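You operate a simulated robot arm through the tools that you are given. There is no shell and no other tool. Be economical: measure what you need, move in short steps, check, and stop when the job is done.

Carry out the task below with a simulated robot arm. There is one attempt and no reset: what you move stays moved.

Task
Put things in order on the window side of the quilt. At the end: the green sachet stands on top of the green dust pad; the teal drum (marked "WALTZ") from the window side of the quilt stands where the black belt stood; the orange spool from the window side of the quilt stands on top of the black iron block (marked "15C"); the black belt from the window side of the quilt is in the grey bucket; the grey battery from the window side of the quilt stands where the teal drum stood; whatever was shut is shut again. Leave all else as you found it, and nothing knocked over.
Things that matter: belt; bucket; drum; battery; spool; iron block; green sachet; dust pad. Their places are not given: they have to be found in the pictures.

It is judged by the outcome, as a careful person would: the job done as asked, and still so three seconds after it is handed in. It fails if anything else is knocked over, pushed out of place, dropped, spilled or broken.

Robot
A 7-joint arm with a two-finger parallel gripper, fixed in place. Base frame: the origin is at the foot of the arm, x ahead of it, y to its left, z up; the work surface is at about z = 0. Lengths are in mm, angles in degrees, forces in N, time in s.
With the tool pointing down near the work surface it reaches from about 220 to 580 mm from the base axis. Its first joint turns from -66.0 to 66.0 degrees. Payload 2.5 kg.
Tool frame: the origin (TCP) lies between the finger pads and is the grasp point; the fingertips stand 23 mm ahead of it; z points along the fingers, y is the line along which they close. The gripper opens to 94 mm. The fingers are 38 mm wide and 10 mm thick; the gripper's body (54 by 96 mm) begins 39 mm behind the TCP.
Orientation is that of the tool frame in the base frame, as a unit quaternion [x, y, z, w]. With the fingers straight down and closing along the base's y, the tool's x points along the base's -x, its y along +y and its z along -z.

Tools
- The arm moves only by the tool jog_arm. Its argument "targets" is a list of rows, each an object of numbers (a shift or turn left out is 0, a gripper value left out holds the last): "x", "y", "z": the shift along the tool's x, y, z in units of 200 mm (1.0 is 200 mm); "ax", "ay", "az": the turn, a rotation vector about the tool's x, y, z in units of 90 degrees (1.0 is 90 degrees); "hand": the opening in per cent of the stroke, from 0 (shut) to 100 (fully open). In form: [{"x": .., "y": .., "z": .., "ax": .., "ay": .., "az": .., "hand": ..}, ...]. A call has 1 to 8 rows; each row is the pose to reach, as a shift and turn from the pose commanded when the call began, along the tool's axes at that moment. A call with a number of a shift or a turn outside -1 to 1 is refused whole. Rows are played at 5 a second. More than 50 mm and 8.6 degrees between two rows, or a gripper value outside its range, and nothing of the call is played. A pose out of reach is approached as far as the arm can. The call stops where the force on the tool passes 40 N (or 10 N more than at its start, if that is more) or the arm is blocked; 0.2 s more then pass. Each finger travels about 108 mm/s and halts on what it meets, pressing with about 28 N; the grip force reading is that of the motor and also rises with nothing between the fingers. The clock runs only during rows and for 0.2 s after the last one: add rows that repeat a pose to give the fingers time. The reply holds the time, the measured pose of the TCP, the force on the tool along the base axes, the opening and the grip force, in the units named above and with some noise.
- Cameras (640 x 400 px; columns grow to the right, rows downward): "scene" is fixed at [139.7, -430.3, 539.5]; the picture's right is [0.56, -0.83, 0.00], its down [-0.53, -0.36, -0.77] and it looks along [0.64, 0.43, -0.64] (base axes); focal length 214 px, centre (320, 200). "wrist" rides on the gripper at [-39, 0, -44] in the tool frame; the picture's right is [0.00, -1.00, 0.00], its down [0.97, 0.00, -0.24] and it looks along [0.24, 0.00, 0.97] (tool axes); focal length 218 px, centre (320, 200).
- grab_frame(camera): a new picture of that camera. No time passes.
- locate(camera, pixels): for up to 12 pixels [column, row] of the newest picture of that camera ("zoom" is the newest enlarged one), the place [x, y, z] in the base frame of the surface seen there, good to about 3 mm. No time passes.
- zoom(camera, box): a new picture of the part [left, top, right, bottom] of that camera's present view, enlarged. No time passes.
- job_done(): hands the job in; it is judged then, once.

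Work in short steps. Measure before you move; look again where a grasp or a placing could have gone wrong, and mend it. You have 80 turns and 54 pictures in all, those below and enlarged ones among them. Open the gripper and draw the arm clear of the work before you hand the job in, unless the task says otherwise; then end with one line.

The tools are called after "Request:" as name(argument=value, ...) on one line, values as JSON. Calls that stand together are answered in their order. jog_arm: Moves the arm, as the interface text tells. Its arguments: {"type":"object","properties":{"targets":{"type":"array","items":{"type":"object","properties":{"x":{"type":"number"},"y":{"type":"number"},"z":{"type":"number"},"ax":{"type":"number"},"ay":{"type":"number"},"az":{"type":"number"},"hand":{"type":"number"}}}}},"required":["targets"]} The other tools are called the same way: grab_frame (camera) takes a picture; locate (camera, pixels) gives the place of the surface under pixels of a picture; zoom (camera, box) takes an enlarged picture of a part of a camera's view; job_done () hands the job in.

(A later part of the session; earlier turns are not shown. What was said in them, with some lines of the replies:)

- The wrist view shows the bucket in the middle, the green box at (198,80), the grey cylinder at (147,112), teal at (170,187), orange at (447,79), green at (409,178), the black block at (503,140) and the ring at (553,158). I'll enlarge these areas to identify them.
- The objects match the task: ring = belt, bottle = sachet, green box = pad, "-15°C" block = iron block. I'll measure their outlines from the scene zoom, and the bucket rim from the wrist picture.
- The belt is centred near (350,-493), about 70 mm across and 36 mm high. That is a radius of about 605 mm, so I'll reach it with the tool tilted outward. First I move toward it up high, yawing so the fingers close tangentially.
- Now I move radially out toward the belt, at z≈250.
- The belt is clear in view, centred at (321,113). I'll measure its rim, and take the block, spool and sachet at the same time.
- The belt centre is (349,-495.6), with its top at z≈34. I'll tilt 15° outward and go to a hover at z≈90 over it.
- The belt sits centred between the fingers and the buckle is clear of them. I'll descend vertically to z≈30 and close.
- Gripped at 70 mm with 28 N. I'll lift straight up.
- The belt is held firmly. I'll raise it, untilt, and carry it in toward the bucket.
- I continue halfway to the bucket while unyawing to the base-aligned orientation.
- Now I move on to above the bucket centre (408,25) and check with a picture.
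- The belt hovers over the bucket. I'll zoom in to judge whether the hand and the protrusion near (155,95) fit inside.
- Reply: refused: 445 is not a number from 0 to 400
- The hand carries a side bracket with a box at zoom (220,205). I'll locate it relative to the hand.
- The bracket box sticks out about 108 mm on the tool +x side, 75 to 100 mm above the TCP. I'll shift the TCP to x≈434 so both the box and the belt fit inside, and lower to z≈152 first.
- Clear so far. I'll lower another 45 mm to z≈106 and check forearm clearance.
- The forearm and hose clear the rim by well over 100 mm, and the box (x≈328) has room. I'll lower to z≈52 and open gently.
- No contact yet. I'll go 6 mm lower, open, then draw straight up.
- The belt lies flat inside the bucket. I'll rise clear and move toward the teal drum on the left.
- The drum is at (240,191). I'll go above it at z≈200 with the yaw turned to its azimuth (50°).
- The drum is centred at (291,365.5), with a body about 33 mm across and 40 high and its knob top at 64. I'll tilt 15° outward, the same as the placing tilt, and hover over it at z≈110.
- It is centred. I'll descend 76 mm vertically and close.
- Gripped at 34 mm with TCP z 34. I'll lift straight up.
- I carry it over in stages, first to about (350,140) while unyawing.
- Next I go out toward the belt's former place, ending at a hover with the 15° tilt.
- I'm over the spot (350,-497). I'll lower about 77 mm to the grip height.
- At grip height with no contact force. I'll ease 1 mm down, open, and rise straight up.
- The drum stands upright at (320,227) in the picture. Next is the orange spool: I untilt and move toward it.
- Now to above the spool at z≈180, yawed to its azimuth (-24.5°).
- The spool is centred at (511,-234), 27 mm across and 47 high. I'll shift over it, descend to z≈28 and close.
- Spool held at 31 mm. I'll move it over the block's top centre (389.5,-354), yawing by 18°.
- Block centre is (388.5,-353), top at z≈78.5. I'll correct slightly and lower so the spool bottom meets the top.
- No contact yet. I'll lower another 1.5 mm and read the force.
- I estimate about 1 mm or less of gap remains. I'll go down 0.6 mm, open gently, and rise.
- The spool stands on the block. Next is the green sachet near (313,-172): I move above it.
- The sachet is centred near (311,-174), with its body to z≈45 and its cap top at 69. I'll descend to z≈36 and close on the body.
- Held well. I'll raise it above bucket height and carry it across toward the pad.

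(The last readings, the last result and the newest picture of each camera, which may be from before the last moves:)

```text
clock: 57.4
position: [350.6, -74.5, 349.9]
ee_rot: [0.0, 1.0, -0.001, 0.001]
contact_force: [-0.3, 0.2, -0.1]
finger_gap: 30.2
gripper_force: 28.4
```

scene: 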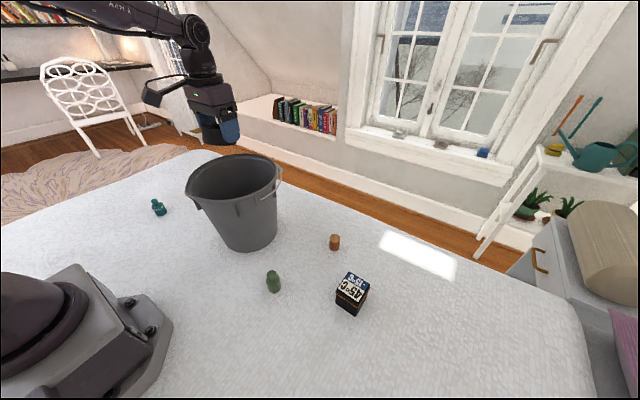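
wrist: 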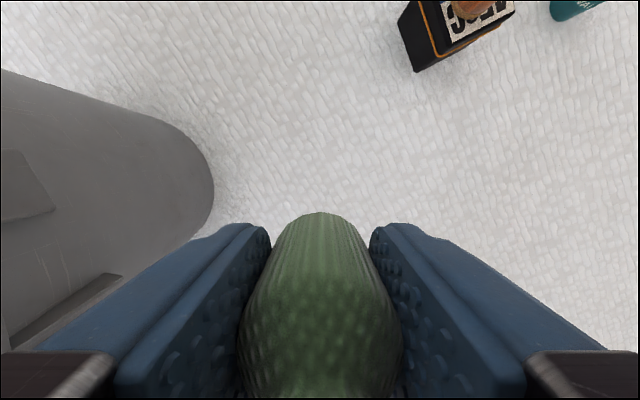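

Request:
jog_arm(targets=[{"x": -0.075, "y": 0.162, "az": -0.051}, {"x": -0.15, "y": 0.323, "az": -0.102}, {"x": -0.225, "y": 0.485, "az": -0.153}, {"x": -0.3, "y": 0.647, "az": -0.203}, {"x": -0.375, "y": 0.808, "az": -0.254}, {"x": -0.45, "y": 0.97, "az": -0.305}, {"x": -0.45, "y": 0.97, "az": -0.305}])

Request:
grab_frame(camera="wrist")

```text
clock: 59.0
position: [440.7, 120.2, 351.9]
ee_rot: [-0.237, 0.971, 0.0, -0.001]
contact_force: [0.4, 0.9, 0.0]
finger_gap: 30.0
gripper_force: 27.7
```

```text
22 pictures are left
```

wrist: 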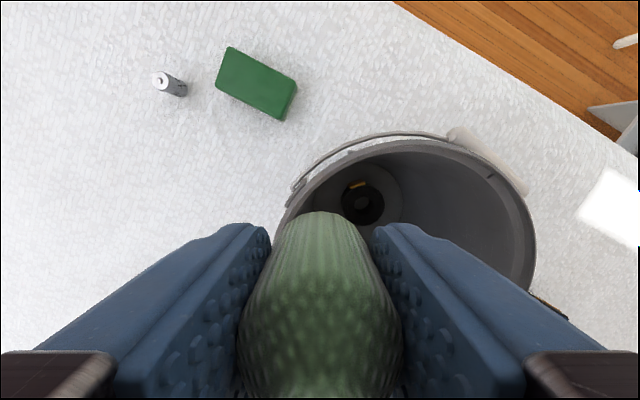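

I'll measure the pad's top corners and the battery.

Request:
locate(camera="wrist", pixels=[[230, 49], [219, 78], [277, 116], [293, 83], [255, 82], [293, 100], [161, 81], [182, 90], [320, 152], [300, 180]])

```text
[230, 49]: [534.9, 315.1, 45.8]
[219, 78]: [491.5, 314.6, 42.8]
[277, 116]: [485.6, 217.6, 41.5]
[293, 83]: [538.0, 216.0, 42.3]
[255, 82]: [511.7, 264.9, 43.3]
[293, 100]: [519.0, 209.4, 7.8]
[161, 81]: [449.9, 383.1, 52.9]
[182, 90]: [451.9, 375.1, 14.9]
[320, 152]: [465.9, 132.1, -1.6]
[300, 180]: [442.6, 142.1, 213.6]
```

Pad top spans x 488–536, y 216–315, at z≈43. I'll place the sachet at (510,255): go lateral first, then down to a hover at z≈150.

Request:
jog_arm(targets=[{"x": -0.154, "y": 0.11}, {"x": -0.309, "y": 0.22}, {"x": -0.463, "y": 0.329}, {"x": -0.617, "y": 0.439}, {"x": -0.617, "y": 0.439, "z": 0.24}, {"x": -0.617, "y": 0.439, "z": 0.48}, {"x": -0.617, "y": 0.439, "z": 0.72}, {"x": -0.617, "y": 0.439, "z": 1.0}])

Request:
jog_arm(targets=[{"z": 0.0}])

Request:
grab_frame(camera="wrist")

```text
refused: row 8 steps farther than a row can; nothing moved
```

```text
clock: 59.4
position: [440.2, 119.7, 350.1]
ee_rot: [-0.236, 0.972, 0.0, 0.0]
contact_force: [-0.3, -0.3, 0.1]
finger_gap: 30.3
gripper_force: 28.1
```

```text
21 pictures are left
```

wrist: 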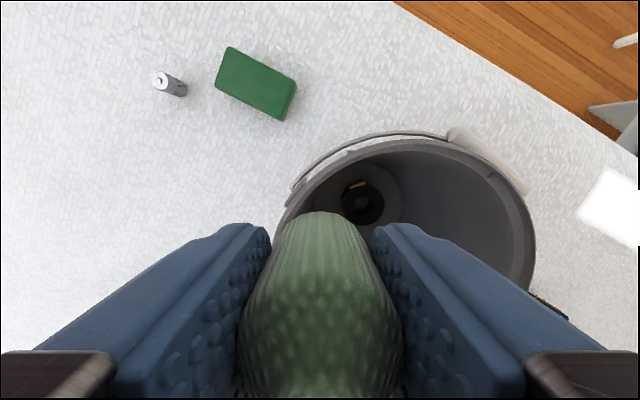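

The last row's step was too large, so I'll redo it with even steps.

Request:
jog_arm(targets=[{"x": -0.154, "y": 0.11}, {"x": -0.309, "y": 0.22}, {"x": -0.463, "y": 0.329}, {"x": -0.617, "y": 0.439}, {"x": -0.617, "y": 0.439, "z": 0.23}, {"x": -0.617, "y": 0.439, "z": 0.46}, {"x": -0.617, "y": 0.439, "z": 0.69}, {"x": -0.617, "y": 0.439, "z": 0.92}])

Request:
jog_arm(targets=[{"z": 0.0}])

Request:
grab_frame(camera="wrist")

```text
clock: 61.2
position: [508.8, 256.9, 166.1]
ee_rot: [-0.236, 0.972, 0.0, 0.0]
contact_force: [0.4, 1.1, -0.9]
finger_gap: 30.2
gripper_force: 28.5
out of reach, approached as far as the arm can: row 4
```

```text
clock: 61.6
position: [508.9, 256.3, 165.1]
ee_rot: [-0.236, 0.972, 0.0, 0.0]
contact_force: [0.2, 0.3, -0.3]
finger_gap: 30.2
gripper_force: 27.9
```

```text
20 pictures are left
```

wrist: 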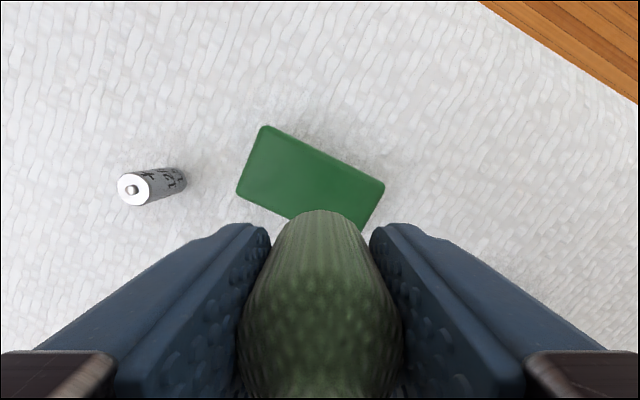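

Request:
locate(camera="wrist", pixels=[[268, 129], [240, 189], [381, 188], [362, 226], [312, 170], [288, 212]])

```text
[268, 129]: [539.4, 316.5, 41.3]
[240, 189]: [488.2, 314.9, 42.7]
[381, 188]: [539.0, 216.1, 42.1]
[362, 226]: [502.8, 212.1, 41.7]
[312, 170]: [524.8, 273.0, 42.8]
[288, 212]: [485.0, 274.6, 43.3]
```

The pad top is at z≈42.5 and the target (509,256) is well inside it. I'll descend to TCP z≈80.

Request:
jog_arm(targets=[{"z": 0.15}, {"z": 0.3}, {"z": 0.39}, {"z": 0.425}, {"z": 0.425}])

Request:
jog_arm(targets=[{"z": 0.005}, {"z": 0.009}, {"z": 0.009}])

Request:
zoom(camera="scene", box=[180, 90, 320, 210])

```text
clock: 62.8
position: [509.6, 255.9, 81.5]
ee_rot: [-0.237, 0.972, 0.0, 0.0]
contact_force: [-1.1, 0.0, -0.5]
finger_gap: 30.3
gripper_force: 28.3
```

```text
clock: 63.6
position: [510.0, 254.0, 80.0]
ee_rot: [-0.237, 0.972, 0.001, 0.0]
contact_force: [0.9, 0.5, -1.0]
finger_gap: 30.0
gripper_force: 27.7
```

```text
3.33 times, centred on (250, 150) of scene
```

zoom: 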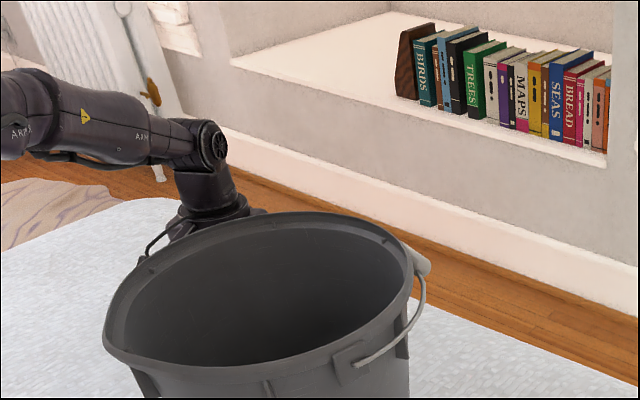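

Request:
jog_arm(targets=[{"z": 0.004}, {"z": 0.006}, {"z": 0.006}])

```text
clock: 64.4
position: [511.0, 255.7, 78.1]
ee_rot: [-0.237, 0.971, 0.0, 0.0]
contact_force: [0.4, 0.6, 0.2]
finger_gap: 30.0
gripper_force: 28.2
```

At the expected height (78.1) with practically no load. I'll open gently and rise.

Request:
jog_arm(targets=[{"z": 0.002, "hand": 33}, {"z": 0.002, "hand": 40}, {"z": 0.002, "hand": 55}, {"z": 0.002, "hand": 80}, {"z": 0.002, "hand": 80}])

Request:
jog_arm(targets=[{"z": -0.1}, {"z": -0.3}, {"z": -0.5}, {"z": -0.5}])

Request:
grab_frame(camera="wrist")

```text
clock: 65.6
position: [509.3, 255.6, 78.9]
ee_rot: [-0.237, 0.971, 0.0, 0.0]
contact_force: [-0.6, -0.1, 0.0]
finger_gap: 75.0
gripper_force: 0.0
```

```text
clock: 66.6
position: [510.7, 254.7, 179.6]
ee_rot: [-0.237, 0.972, -0.001, 0.0]
contact_force: [0.7, 0.1, -0.5]
finger_gap: 75.3
gripper_force: 0.0
```

```text
18 pictures are left
```

wrist: 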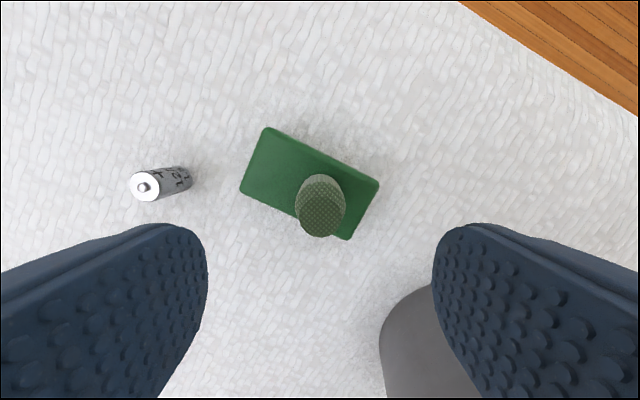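

The sachet stands on the pad. Next the battery near (450,378), at r≈588: I move above it with the yaw at about 40°.

Request:
jog_arm(targets=[{"z": -0.1, "hand": 80}, {"x": 0.03, "y": 0.17, "z": -0.1, "az": -0.035}, {"x": 0.06, "y": 0.34, "z": -0.1, "az": -0.07}, {"x": 0.09, "y": 0.51, "z": -0.1, "az": -0.105}, {"x": 0.12, "y": 0.68, "z": -0.1, "az": -0.14}, {"x": 0.12, "y": 0.68, "z": -0.1, "az": -0.14}])

Request:
grab_frame(camera="wrist")

```text
clock: 68.0
position: [427.2, 364.7, 197.3]
ee_rot: [-0.342, 0.94, 0.0, 0.0]
contact_force: [-0.2, -0.2, 0.4]
finger_gap: 75.4
gripper_force: 0.0
```

```text
17 pictures are left
```

wrist: 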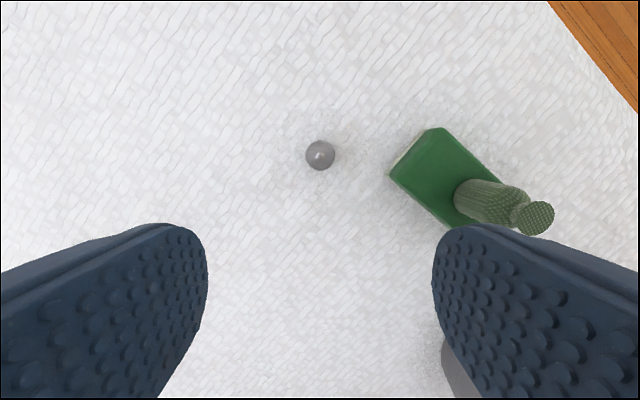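

Request:
locate(camera="wrist", pixels=[[320, 155], [308, 155], [333, 155], [320, 143], [320, 167], [390, 175], [405, 155], [425, 130]])

```text
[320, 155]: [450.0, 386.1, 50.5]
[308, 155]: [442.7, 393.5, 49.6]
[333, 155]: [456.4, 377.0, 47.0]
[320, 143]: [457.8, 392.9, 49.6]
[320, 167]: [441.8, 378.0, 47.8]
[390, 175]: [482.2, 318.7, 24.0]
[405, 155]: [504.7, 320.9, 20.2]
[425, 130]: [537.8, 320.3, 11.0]
```

The battery is centred at (449.7,385.5), 22 mm across and 50 high. I'll tilt 15°, narrow the opening and hover at z≈95.

Request:
jog_arm(targets=[{"x": -0.038, "y": 0.003, "z": 0.127, "ay": -0.042, "hand": 65}, {"x": -0.077, "y": 0.003, "z": 0.255, "ay": -0.083}, {"x": -0.115, "y": 0.003, "z": 0.382, "ay": -0.125}, {"x": -0.153, "y": 0.003, "z": 0.51, "ay": -0.167}, {"x": -0.153, "y": 0.003, "z": 0.51, "ay": -0.167}])

Request:
grab_frame(camera="wrist")

```text
clock: 69.2
position: [449.0, 385.7, 95.7]
ee_rot: [-0.339, 0.931, 0.045, 0.123]
contact_force: [-0.9, -1.3, -0.1]
finger_gap: 61.2
gripper_force: 0.1
```

```text
16 pictures are left
```

wrist: 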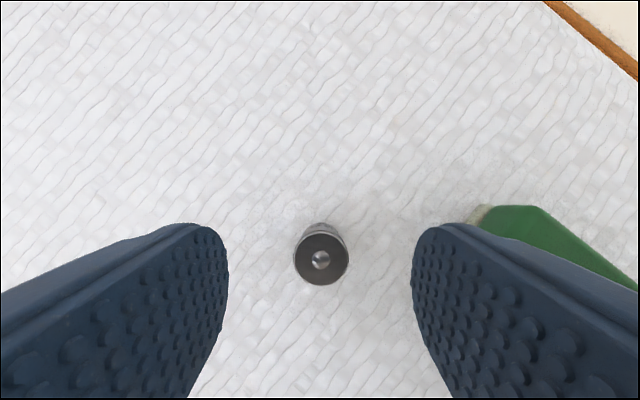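

Centred. I'll descend to z≈33 and close.

Request:
jog_arm(targets=[{"x": 0.027, "z": 0.1}, {"x": 0.054, "z": 0.2}, {"x": 0.081, "z": 0.302}, {"x": 0.081, "z": 0.302}, {"x": 0.081, "z": 0.302, "hand": 10}, {"x": 0.081, "z": 0.302, "hand": 10}, {"x": 0.081, "z": 0.302, "hand": 10}])

Request:
jog_arm(targets=[{"x": 0, "z": 0}, {"x": -0.026, "z": -0.097}, {"x": -0.078, "z": -0.29}, {"x": -0.13, "z": -0.483}, {"x": -0.181, "z": -0.676}, {"x": -0.181, "z": -0.676}])

Request:
grab_frame(camera="wrist")

```text
clock: 70.8
position: [449.9, 384.9, 33.0]
ee_rot: [-0.339, 0.932, 0.045, 0.122]
contact_force: [0.1, 0.4, -0.1]
finger_gap: 24.7
gripper_force: 27.7
```

```text
clock: 72.2
position: [449.6, 383.4, 173.9]
ee_rot: [-0.339, 0.931, 0.045, 0.123]
contact_force: [0.2, 0.3, -0.4]
finger_gap: 24.8
gripper_force: 27.9
```

```text
15 pictures are left
```

wrist: 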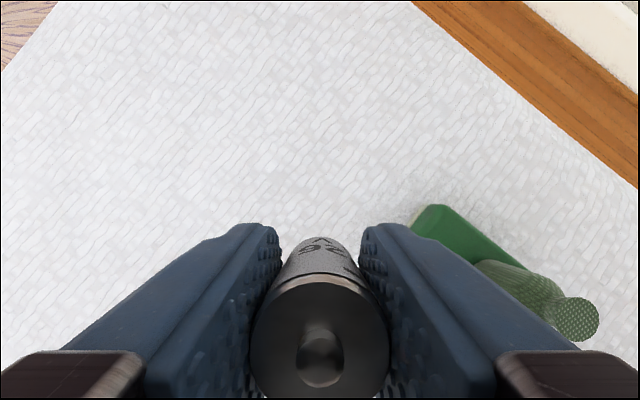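

Battery held at 25 mm. Keeping the orientation, I translate to above the drum's former place (291,365.5).

Request:
jog_arm(targets=[{"x": 0.129, "y": 0.087, "z": -0.035}, {"x": 0.258, "y": 0.175, "z": -0.069}, {"x": 0.388, "y": 0.262, "z": -0.104}, {"x": 0.517, "y": 0.35, "z": -0.138}, {"x": 0.646, "y": 0.437, "z": -0.173}, {"x": 0.646, "y": 0.437, "z": -0.173}, {"x": 0.646, "y": 0.437, "z": -0.173}])

```text
clock: 73.8
position: [290.9, 365.2, 174.6]
ee_rot: [-0.339, 0.932, 0.044, 0.123]
contact_force: [-0.7, 0.6, -0.5]
finger_gap: 25.0
gripper_force: 28.3
```

On target. I'll descend by about the lift height (139 of 140 mm).

Request:
jog_arm(targets=[{"x": 0.048, "z": 0.18}, {"x": 0.096, "z": 0.36}, {"x": 0.145, "z": 0.54}, {"x": 0.17, "z": 0.635}, {"x": 0.18, "z": 0.672}, {"x": 0.18, "z": 0.672}])

Request:
zoom(camera="scene", box=[120, 160, 200, 230])

```text
clock: 75.2
position: [290.8, 365.2, 34.6]
ee_rot: [-0.339, 0.932, 0.045, 0.122]
contact_force: [-0.2, -0.4, -0.7]
finger_gap: 24.9
gripper_force: 28.2
```

```text
5.71 times, centred on (160, 195) of scene
```

zoom: 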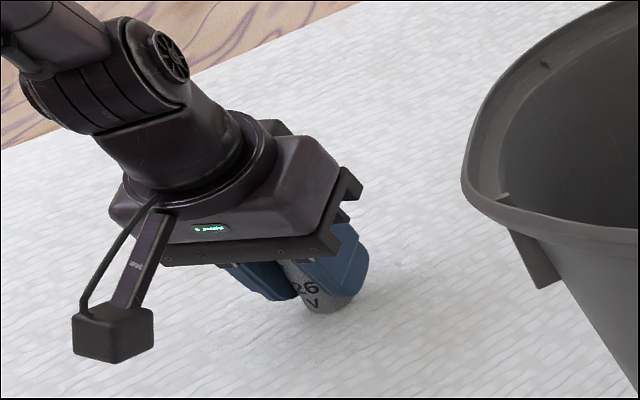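

The battery is upright at the surface. I'll ease 1 mm down, open slowly, and rise.

Request:
jog_arm(targets=[{"x": 0.001, "z": 0.005, "hand": 26}, {"x": 0.001, "z": 0.005, "hand": 28}, {"x": 0.001, "z": 0.005, "hand": 36}, {"x": 0.001, "z": 0.005, "hand": 50}, {"x": 0.001, "z": 0.005, "hand": 75}, {"x": 0.001, "z": 0.005, "hand": 75}])

Request:
jog_arm(targets=[{"x": -0.026, "z": -0.097}, {"x": -0.078, "z": -0.29}, {"x": -0.13, "z": -0.483}, {"x": -0.181, "z": -0.676}, {"x": -0.233, "z": -0.869}, {"x": -0.259, "z": -0.966}])

Request:
grab_frame(camera="wrist")

Request:
grab_frame(camera="scene")

```text
clock: 76.6
position: [290.1, 366.4, 33.9]
ee_rot: [-0.339, 0.932, 0.044, 0.122]
contact_force: [-0.1, -1.1, 0.1]
finger_gap: 70.5
gripper_force: 0.0
```

```text
clock: 78.0
position: [291.3, 364.2, 234.3]
ee_rot: [-0.339, 0.932, 0.044, 0.123]
contact_force: [0.0, -0.5, 0.0]
finger_gap: 70.5
gripper_force: 0.0
```

```text
13 pictures are left
```

wrist: 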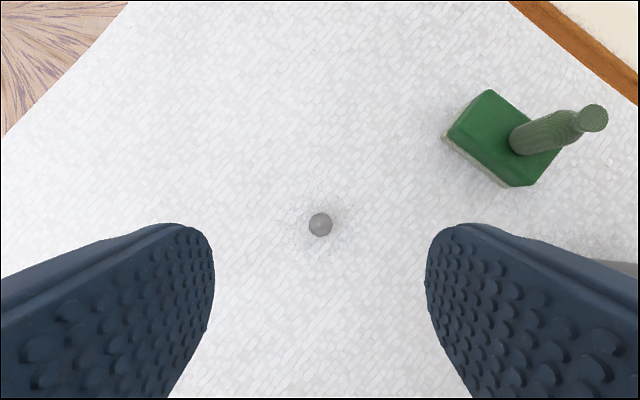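

```text
12 pictures are left
```

scene: 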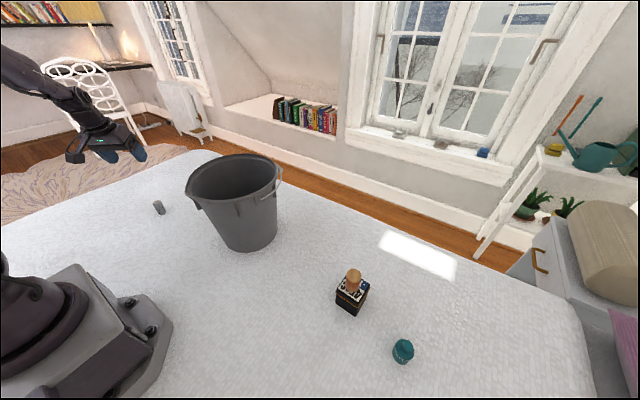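

All pieces appear in place. A quick check of the drum at (403,350) and the spool.

Request:
zoom(camera="scene", box=[320, 255, 430, 375])

Request:
locate(camera="scene", pixels=[[404, 344], [354, 273], [158, 204]])

```text
3.33 times, centred on (375, 315) of scene
```

zoom: 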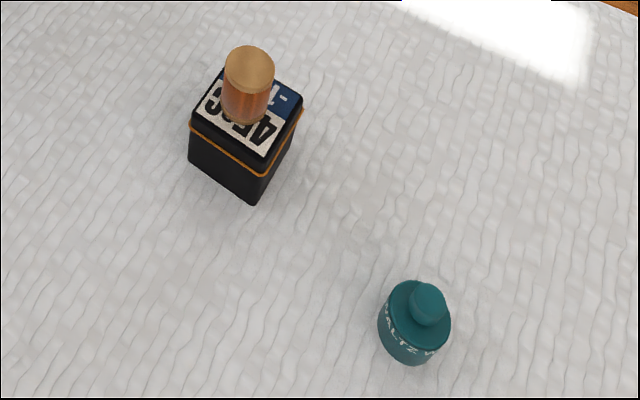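

```text
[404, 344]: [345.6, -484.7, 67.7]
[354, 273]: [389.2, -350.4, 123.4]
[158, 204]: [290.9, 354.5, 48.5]
```

Everything stands as asked, the gripper is open, and the arm is high above the work. I'm handing the job in.

Request:
job_done()

```text
The job is handed in.
```

The job is handed in: the belt is in the bucket, the drum stands where the belt was, the battery stands where the drum was, the spool is on the iron block, and the sachet is on the dust pad. In the last pictures nothing had been knocked over; I opened nothing, so there was nothing to shut.
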